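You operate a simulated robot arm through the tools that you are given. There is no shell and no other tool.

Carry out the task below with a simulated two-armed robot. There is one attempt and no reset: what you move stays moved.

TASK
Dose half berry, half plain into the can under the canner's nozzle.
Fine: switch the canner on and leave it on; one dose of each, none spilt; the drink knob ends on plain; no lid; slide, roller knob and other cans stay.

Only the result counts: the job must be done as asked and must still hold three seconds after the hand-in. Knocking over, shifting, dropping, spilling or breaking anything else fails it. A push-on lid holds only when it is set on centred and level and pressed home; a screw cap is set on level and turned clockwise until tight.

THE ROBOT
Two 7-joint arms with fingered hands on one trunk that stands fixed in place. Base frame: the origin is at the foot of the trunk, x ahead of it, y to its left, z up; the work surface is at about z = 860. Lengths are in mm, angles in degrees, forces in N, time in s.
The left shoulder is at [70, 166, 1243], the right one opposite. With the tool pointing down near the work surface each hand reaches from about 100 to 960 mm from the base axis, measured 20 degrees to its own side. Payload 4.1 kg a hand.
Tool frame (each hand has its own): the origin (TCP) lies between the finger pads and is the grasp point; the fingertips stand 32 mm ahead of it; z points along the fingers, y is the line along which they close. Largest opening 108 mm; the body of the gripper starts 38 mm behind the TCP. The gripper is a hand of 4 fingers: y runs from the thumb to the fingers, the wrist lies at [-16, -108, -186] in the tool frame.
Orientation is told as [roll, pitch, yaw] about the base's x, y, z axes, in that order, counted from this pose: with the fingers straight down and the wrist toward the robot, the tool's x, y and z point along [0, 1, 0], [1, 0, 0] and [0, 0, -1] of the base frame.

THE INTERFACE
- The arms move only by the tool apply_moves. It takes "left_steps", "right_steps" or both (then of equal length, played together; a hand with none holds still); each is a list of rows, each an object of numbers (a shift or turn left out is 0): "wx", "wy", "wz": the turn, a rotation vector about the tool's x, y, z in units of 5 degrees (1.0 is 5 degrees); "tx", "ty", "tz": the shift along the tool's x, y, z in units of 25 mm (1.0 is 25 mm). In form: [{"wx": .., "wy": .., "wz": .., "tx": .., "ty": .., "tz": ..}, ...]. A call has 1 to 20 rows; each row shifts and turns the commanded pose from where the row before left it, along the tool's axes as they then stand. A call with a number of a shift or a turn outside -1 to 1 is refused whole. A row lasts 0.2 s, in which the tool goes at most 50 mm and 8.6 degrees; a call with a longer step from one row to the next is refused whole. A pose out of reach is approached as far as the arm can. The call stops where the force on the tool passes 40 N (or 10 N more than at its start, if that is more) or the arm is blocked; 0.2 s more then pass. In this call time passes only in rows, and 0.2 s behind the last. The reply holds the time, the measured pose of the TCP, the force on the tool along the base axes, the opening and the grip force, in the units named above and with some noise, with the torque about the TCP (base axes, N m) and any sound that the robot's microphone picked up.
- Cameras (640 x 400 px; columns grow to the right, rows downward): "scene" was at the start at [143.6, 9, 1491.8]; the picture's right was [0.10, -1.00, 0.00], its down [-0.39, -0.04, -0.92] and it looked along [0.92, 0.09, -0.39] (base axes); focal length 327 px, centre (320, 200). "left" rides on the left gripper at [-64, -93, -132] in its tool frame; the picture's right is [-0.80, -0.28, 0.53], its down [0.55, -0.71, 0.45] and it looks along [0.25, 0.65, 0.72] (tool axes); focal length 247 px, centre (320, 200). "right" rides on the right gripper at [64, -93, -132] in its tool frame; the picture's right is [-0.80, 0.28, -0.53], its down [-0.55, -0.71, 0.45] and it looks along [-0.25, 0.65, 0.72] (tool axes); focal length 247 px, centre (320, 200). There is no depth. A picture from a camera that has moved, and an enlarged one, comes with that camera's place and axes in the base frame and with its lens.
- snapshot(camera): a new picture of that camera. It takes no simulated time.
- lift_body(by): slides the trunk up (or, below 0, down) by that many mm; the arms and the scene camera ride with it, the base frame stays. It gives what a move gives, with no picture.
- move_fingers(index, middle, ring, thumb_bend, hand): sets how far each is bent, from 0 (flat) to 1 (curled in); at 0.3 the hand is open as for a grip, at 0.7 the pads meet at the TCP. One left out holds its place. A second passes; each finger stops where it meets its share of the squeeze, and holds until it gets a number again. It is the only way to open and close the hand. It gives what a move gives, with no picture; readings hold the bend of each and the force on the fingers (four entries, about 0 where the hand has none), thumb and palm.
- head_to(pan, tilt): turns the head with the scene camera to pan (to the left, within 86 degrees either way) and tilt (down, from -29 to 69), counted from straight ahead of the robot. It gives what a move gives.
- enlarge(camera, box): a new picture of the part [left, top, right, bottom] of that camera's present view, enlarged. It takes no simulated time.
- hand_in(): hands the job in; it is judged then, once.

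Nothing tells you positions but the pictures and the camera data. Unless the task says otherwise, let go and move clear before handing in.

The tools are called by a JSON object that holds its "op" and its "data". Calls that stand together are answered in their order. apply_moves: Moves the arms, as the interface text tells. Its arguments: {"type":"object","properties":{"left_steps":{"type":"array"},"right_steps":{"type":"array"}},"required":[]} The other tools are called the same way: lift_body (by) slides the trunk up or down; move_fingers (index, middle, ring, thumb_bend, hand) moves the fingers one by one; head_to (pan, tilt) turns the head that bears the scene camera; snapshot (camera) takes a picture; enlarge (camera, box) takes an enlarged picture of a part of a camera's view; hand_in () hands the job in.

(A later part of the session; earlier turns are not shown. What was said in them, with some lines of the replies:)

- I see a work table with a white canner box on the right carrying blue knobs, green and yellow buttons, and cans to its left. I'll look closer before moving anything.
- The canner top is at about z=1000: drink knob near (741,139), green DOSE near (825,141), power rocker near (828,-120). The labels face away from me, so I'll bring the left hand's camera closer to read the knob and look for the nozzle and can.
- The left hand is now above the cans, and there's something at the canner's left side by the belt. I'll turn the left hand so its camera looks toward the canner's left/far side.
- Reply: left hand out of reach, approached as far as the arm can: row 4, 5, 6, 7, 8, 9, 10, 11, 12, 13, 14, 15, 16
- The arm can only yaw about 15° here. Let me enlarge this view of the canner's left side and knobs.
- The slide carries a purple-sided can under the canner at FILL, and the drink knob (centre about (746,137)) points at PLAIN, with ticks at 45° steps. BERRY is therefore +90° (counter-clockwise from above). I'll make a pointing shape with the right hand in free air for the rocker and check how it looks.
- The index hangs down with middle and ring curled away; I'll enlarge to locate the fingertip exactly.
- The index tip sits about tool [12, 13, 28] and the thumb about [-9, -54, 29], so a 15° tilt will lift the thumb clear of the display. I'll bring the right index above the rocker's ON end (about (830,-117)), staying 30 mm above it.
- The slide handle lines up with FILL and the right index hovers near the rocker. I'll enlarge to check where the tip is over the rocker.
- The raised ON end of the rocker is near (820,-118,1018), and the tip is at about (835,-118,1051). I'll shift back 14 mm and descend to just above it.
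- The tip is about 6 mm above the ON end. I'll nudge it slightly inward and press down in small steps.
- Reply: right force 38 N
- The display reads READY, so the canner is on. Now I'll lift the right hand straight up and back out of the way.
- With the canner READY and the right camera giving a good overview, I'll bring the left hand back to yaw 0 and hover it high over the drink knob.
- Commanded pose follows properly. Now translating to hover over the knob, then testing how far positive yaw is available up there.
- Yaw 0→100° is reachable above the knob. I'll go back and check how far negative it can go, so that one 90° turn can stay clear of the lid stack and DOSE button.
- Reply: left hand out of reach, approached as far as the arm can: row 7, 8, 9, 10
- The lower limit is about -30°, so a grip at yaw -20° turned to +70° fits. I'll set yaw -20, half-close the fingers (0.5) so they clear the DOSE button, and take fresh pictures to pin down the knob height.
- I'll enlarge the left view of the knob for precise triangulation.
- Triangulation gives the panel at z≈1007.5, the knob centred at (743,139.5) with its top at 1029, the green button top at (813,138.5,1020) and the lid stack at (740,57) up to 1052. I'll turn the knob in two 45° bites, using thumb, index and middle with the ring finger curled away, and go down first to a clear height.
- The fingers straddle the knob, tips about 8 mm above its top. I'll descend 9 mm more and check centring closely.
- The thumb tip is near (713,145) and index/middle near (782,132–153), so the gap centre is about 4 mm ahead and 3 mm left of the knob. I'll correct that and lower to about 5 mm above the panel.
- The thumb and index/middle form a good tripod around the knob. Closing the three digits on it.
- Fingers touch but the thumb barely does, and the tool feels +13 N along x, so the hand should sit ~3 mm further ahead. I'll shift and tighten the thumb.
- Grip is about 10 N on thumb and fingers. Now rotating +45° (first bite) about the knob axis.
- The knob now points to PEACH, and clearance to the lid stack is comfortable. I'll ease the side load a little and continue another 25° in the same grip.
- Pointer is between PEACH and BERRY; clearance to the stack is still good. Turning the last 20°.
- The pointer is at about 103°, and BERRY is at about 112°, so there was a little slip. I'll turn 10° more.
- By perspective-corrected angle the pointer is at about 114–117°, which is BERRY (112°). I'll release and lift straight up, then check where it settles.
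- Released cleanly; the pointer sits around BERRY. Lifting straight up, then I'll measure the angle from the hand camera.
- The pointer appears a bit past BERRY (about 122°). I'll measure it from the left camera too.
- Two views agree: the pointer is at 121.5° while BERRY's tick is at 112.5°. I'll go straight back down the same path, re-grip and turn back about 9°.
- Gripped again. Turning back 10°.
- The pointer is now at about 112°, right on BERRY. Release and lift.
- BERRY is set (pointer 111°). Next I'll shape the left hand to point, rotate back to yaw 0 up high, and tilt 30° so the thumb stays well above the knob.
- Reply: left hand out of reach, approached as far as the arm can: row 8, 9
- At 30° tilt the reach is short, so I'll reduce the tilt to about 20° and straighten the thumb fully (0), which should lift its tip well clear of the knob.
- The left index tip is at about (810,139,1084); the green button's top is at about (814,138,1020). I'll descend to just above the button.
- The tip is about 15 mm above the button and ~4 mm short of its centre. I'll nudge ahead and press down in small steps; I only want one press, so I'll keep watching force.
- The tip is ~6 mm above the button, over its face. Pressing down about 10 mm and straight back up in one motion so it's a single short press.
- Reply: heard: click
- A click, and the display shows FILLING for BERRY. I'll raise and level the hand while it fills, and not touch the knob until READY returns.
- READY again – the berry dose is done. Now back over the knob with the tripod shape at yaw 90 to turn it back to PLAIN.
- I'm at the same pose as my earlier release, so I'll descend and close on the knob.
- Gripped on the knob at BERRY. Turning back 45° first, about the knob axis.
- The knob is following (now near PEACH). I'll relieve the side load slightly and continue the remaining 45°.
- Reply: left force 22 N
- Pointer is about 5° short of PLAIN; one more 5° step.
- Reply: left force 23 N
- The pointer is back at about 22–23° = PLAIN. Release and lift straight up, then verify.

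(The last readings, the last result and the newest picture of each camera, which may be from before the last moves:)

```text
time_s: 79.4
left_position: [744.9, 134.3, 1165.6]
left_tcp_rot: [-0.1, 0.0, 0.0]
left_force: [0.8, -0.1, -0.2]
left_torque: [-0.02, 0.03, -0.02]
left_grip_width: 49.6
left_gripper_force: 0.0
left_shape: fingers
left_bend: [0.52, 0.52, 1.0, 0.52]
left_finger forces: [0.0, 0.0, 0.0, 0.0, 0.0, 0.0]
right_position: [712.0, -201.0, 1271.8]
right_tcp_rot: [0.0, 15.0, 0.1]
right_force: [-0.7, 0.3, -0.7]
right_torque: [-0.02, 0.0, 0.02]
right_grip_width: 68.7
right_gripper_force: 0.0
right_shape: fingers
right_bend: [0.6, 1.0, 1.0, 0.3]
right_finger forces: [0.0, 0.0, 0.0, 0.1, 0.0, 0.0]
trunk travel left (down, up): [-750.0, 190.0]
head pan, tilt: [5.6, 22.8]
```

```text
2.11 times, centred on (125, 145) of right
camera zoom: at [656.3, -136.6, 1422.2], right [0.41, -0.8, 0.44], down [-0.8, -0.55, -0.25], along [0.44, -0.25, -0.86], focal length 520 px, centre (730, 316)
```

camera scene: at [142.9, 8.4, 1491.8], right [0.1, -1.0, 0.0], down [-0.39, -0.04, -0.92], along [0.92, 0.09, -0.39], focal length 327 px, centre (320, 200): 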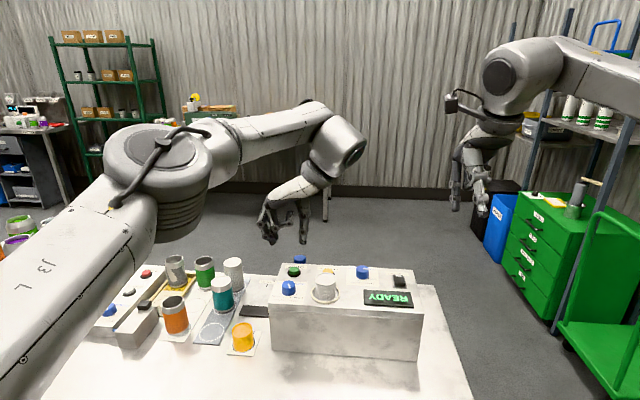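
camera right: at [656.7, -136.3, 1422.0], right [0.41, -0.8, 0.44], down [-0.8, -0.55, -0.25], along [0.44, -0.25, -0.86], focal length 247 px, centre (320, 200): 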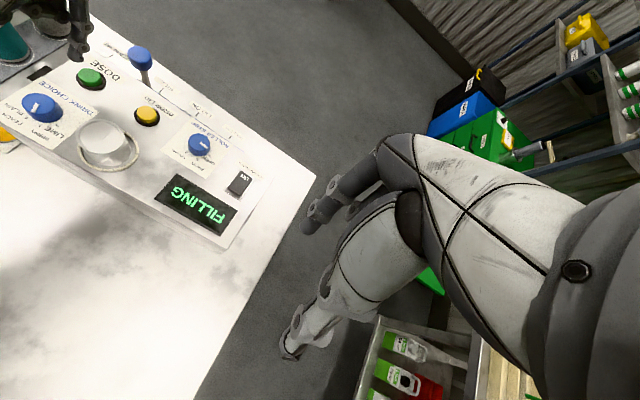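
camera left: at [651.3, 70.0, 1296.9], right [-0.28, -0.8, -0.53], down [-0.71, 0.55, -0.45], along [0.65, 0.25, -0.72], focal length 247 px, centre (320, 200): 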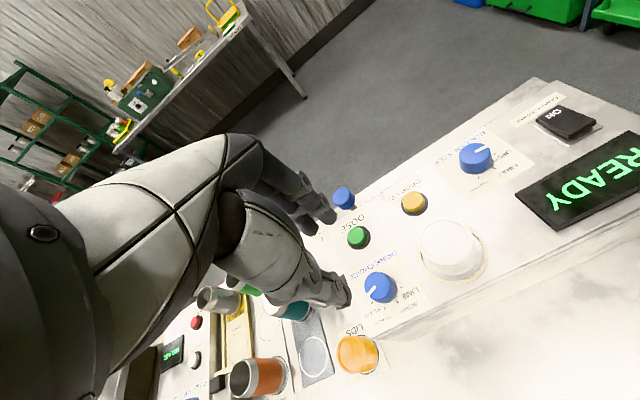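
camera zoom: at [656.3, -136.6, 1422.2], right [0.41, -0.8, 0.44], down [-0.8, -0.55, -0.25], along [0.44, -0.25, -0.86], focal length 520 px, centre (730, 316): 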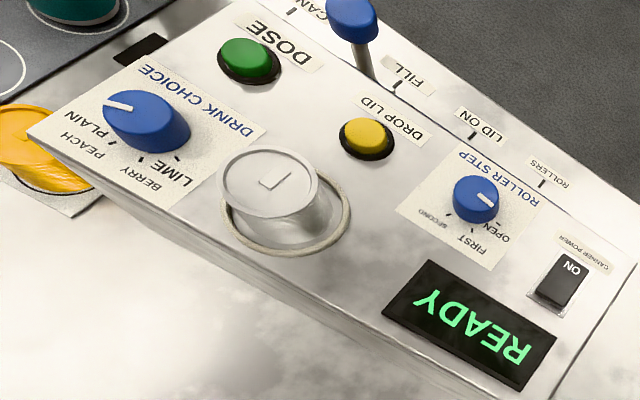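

PLAIN verified (22°). Now repeat the single DOSE press with the same pointing shape and tilt as before.

{"op": "move_fingers", "data": {"hand": "left", "index": 0.6, "middle": 1.0, "ring": 1.0, "thumb_bend": 0.0}}

{"op": "apply_moves", "data": {"left_steps": [{"ty": 0.813, "tx": 0.2}, {"ty": 0.813, "tx": 0.2}, {"ty": 0.813, "tx": 0.2}, {"wx": 1}, {"wx": 1}, {"wx": 1}, {"wx": 1}, {"ty": 0.342, "tz": 0.94}, {"ty": 0.342, "tz": 0.94}, {"ty": 0.342, "tz": 0.94}]}}

{"op": "enlarge", "data": {"camera": "left", "box": [280, 150, 440, 330]}}

{"op": "enlarge", "data": {"camera": "scene", "box": [265, 230, 325, 300]}}

```text
time_s: 80.4
left_position: [745.0, 134.7, 1165.1]
left_tcp_rot: [0.0, 0.0, 0.0]
left_force: [-0.2, -0.8, 1.0]
left_torque: [0.01, 0.0, -0.01]
left_grip_width: 91.7
left_gripper_force: 0.0
left_shape: fingers
left_bend: [0.6, 1.0, 1.0, 0.0]
left_finger forces: [0.1, 0.1, 0.0, 0.1, 0.1, 0.0]
right_position: [712.3, -199.5, 1271.4]
right_tcp_rot: [0.0, 15.1, 0.2]
right_force: [-0.1, -0.9, -0.3]
right_torque: [0.0, 0.01, -0.02]
right_grip_width: 68.9
right_gripper_force: 0.0
right_shape: fingers
right_bend: [0.6, 1.0, 1.0, 0.3]
right_finger forces: [0.0, 0.0, 0.0, 0.0, 0.0, 0.0]
trunk travel left (down, up): [-750.0, 190.0]
head pan, tilt: [5.6, 22.8]
```

```text
time_s: 82.6
left_position: [805.8, 148.5, 1088.2]
left_tcp_rot: [0.0, 20.1, 0.0]
left_force: [-0.1, -0.3, 0.4]
left_torque: [-0.03, 0.04, 0.0]
left_grip_width: 91.5
left_gripper_force: 0.1
left_shape: fingers
left_bend: [0.6, 1.0, 1.0, 0.0]
left_finger forces: [0.1, 0.0, 0.0, 0.0, 0.0, 0.0]
right_position: [712.4, -200.9, 1271.0]
right_tcp_rot: [0.1, 15.2, 0.0]
right_force: [0.4, 0.2, -0.2]
right_torque: [0.01, 0.0, -0.03]
right_grip_width: 68.8
right_gripper_force: 0.0
right_shape: fingers
right_bend: [0.6, 1.0, 1.0, 0.3]
right_finger forces: [0.0, 0.0, 0.1, 0.0, 0.0, 0.0]
trunk travel left (down, up): [-750.0, 190.0]
head pan, tilt: [5.6, 22.8]
```

```text
2.22 times, centred on (360, 240) of left
camera zoom: at [762.6, 84.5, 1244.0], right [-0.45, -0.8, -0.4], down [-0.82, 0.55, -0.18], along [0.36, 0.25, -0.9], focal length 549 px, centre (231, 111)
```

zoom: 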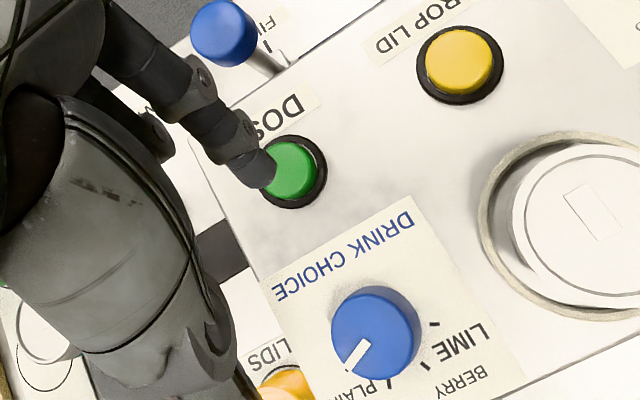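

```text
5.71 times, centred on (295, 265) of scene
camera zoom: at [144.5, 8.4, 1491.8], right [0.1, -1.0, 0.0], down [-0.39, -0.04, -0.92], along [0.92, 0.09, -0.39], focal length 1870 px, centre (463, -171)
```

zoom: 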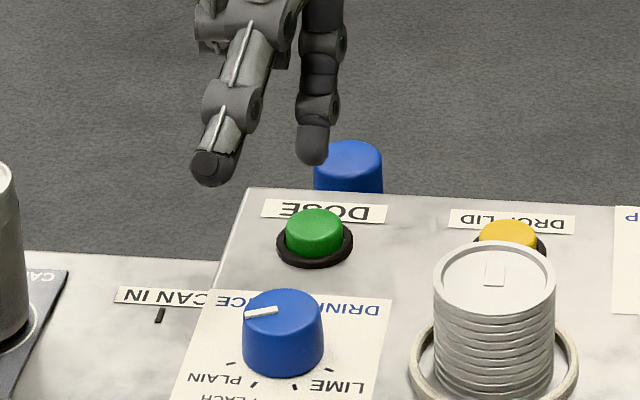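

Same x,y as the first press, 28 mm higher. Descending, pressing once and lifting in one motion.

{"op": "apply_moves", "data": {"left_steps": [{"ty": 0.192, "tz": 0.526}, {"ty": 0.192, "tz": 0.526}, {"ty": 0.034, "tz": 0.094}, {"ty": 0.034, "tz": 0.094}, {"ty": 0.034, "tz": 0.094}, {"ty": 0.034, "tz": 0.094}, {"ty": -0.068, "tz": -0.188}, {"ty": -0.137, "tz": -0.376}, {"ty": -0.137, "tz": -0.376}, {"ty": -0.137, "tz": -0.376}]}}

{"op": "enlarge", "data": {"camera": "scene", "box": [260, 220, 440, 320]}}

```text
time_s: 84.8
left_position: [805.0, 150.4, 1088.5]
left_tcp_rot: [0.1, 20.0, 0.1]
left_force: [0.7, 0.9, 0.7]
left_torque: [0.0, -0.04, 0.0]
left_grip_width: 91.3
left_gripper_force: 0.1
left_shape: fingers
left_bend: [0.6, 1.0, 1.0, 0.0]
left_finger forces: [0.0, 0.0, 0.0, 0.0, 0.1, 0.1]
right_position: [712.0, -200.3, 1270.8]
right_tcp_rot: [0.0, 15.0, 0.1]
right_force: [0.9, 0.1, -0.5]
right_torque: [-0.03, 0.02, -0.03]
right_grip_width: 68.7
right_gripper_force: 0.0
right_shape: fingers
right_bend: [0.6, 1.0, 1.0, 0.3]
right_finger forces: [0.0, 0.0, 0.0, 0.0, 0.0, 0.0]
trunk travel left (down, up): [-750.0, 190.0]
head pan, tilt: [5.6, 22.8]
heard: click
```

```text
3.56 times, centred on (350, 270) of scene
camera zoom: at [143.5, 8.9, 1491.8], right [0.1, -1.0, 0.0], down [-0.39, -0.04, -0.92], along [0.92, 0.09, -0.39], focal length 1163 px, centre (213, -49)
```

zoom: 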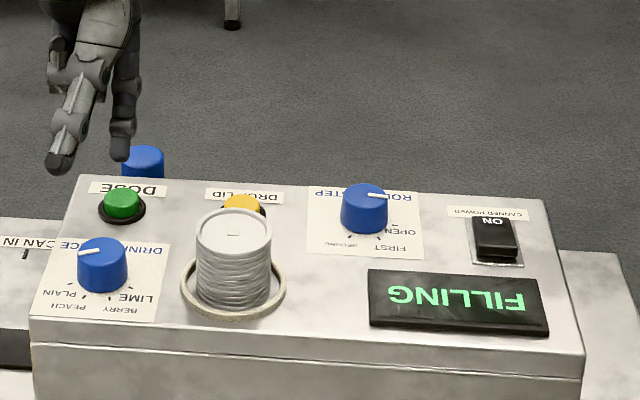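

The plain dose clicked and the display shows FILLING. I'll lift the left hand and move it clear while it finishes, then check that READY returns.

{"op": "apply_moves", "data": {"left_steps": [{"ty": -0.274, "tz": -0.75}, {"ty": -0.274, "tz": -0.75}, {"ty": -0.274, "tz": -0.75}, {"ty": -0.274, "tz": -0.75}, {"ty": -0.274, "tz": -0.75}, {"wx": -1}, {"wx": -1}, {"wx": -1}, {"wx": -1}, {"tz": -0.9}, {"tz": -0.9}, {"tz": -0.9}, {"ty": -0.8, "tx": 0.6}, {"ty": -0.8, "tx": 0.6}, {"ty": -0.8, "tx": 0.6}, {"ty": -0.8, "tx": 0.6}]}}

{"op": "snapshot", "data": {"camera": "scene"}}

{"op": "enlarge", "data": {"camera": "scene", "box": [260, 240, 440, 340]}}

{"op": "enlarge", "data": {"camera": "left", "box": [300, 120, 640, 360]}}

{"op": "enlarge", "data": {"camera": "right", "box": [0, 0, 270, 240]}}

```text
time_s: 88.2
left_position: [724.9, 212.0, 1253.5]
left_tcp_rot: [-0.1, 0.0, 0.1]
left_force: [0.1, -0.1, 0.4]
left_torque: [0.0, 0.0, -0.01]
left_grip_width: 91.3
left_gripper_force: 0.0
left_shape: fingers
left_bend: [0.6, 1.0, 1.0, 0.0]
left_finger forces: [0.0, 0.0, 0.0, 0.1, 0.0, 0.0]
right_position: [710.6, -199.3, 1272.7]
right_tcp_rot: [-0.1, 15.1, 0.2]
right_force: [0.2, -0.1, 0.8]
right_torque: [-0.02, -0.01, 0.0]
right_grip_width: 68.9
right_gripper_force: 0.1
right_shape: fingers
right_bend: [0.6, 1.0, 1.0, 0.3]
right_finger forces: [0.1, 0.0, 0.0, 0.0, 0.0, 0.0]
trunk travel left (down, up): [-750.0, 190.0]
head pan, tilt: [5.6, 22.8]
```

```text
taken
camera scene: at [142.5, 10.8, 1491.9], right [0.1, -1.0, 0.0], down [-0.39, -0.04, -0.92], along [0.92, 0.09, -0.39], focal length 327 px, centre (320, 200)
```

scene: 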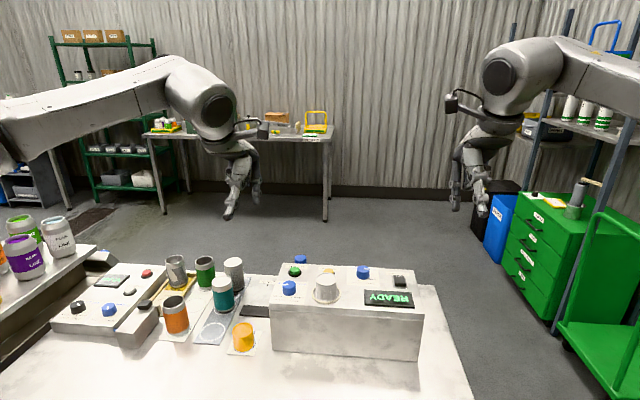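

```text
3.56 times, centred on (350, 290) of scene
camera zoom: at [142.5, 10.8, 1491.9], right [0.1, -1.0, 0.0], down [-0.39, -0.04, -0.92], along [0.92, 0.09, -0.39], focal length 1163 px, centre (213, -120)
```

zoom: 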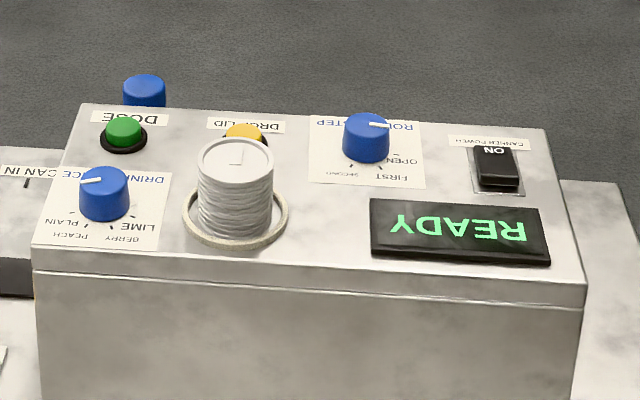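

```text
1.67 times, centred on (470, 240) of left
camera zoom: at [631.3, 147.3, 1385.7], right [-0.28, -0.8, -0.53], down [-0.71, 0.55, -0.45], along [0.65, 0.25, -0.72], focal length 412 px, centre (70, 133)
```

zoom: 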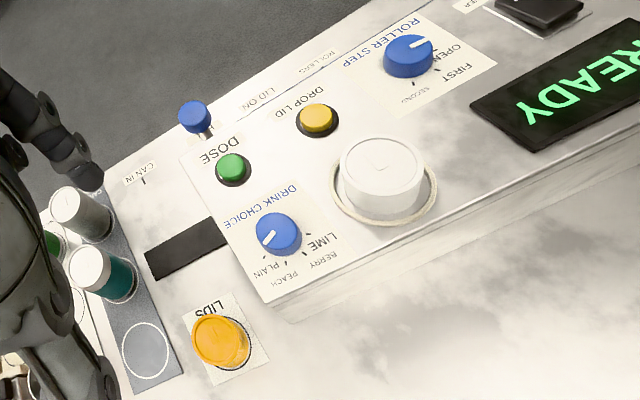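

```text
1.67 times, centred on (135, 120) of right
camera zoom: at [655.6, -134.7, 1422.8], right [0.41, -0.8, 0.44], down [-0.8, -0.55, -0.25], along [0.44, -0.25, -0.86], focal length 412 px, centre (628, 333)
```

zoom: 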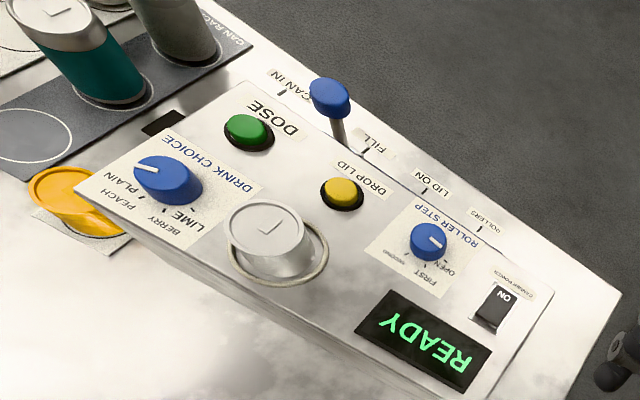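

Everything checks out. The display is back to READY after one berry and one plain dose, and the drink knob points at PLAIN. The slide is still at FILL, the roller knob and cans look unmoved, and both hands are clear. Handing in.

{"op": "hand_in", "data": {}}

```text
The job is handed in.
```

I put one dose of berry and then one dose of plain into the can under the canner's nozzle, and handed the job in. I don't have the judged result.

- **Doses:** each press gave a click, showed FILLING, and went back to READY before I did anything else.
- **Can:** I couldn't see inside it. "None spilt" rests on the slide being at FILL and no sign of a spill in the pictures.
- **Canner:** it is switched on and left on, and the drink knob ends on plain.
- **Left alone:** no lid was dropped. The slide, roller knob and other cans were not touched and look unmoved in the last pictures.

When setting berry, I turned the knob about 9 degrees too far at first. I brought it back to the berry mark before dosing. Both hands are open and clear of the canner.
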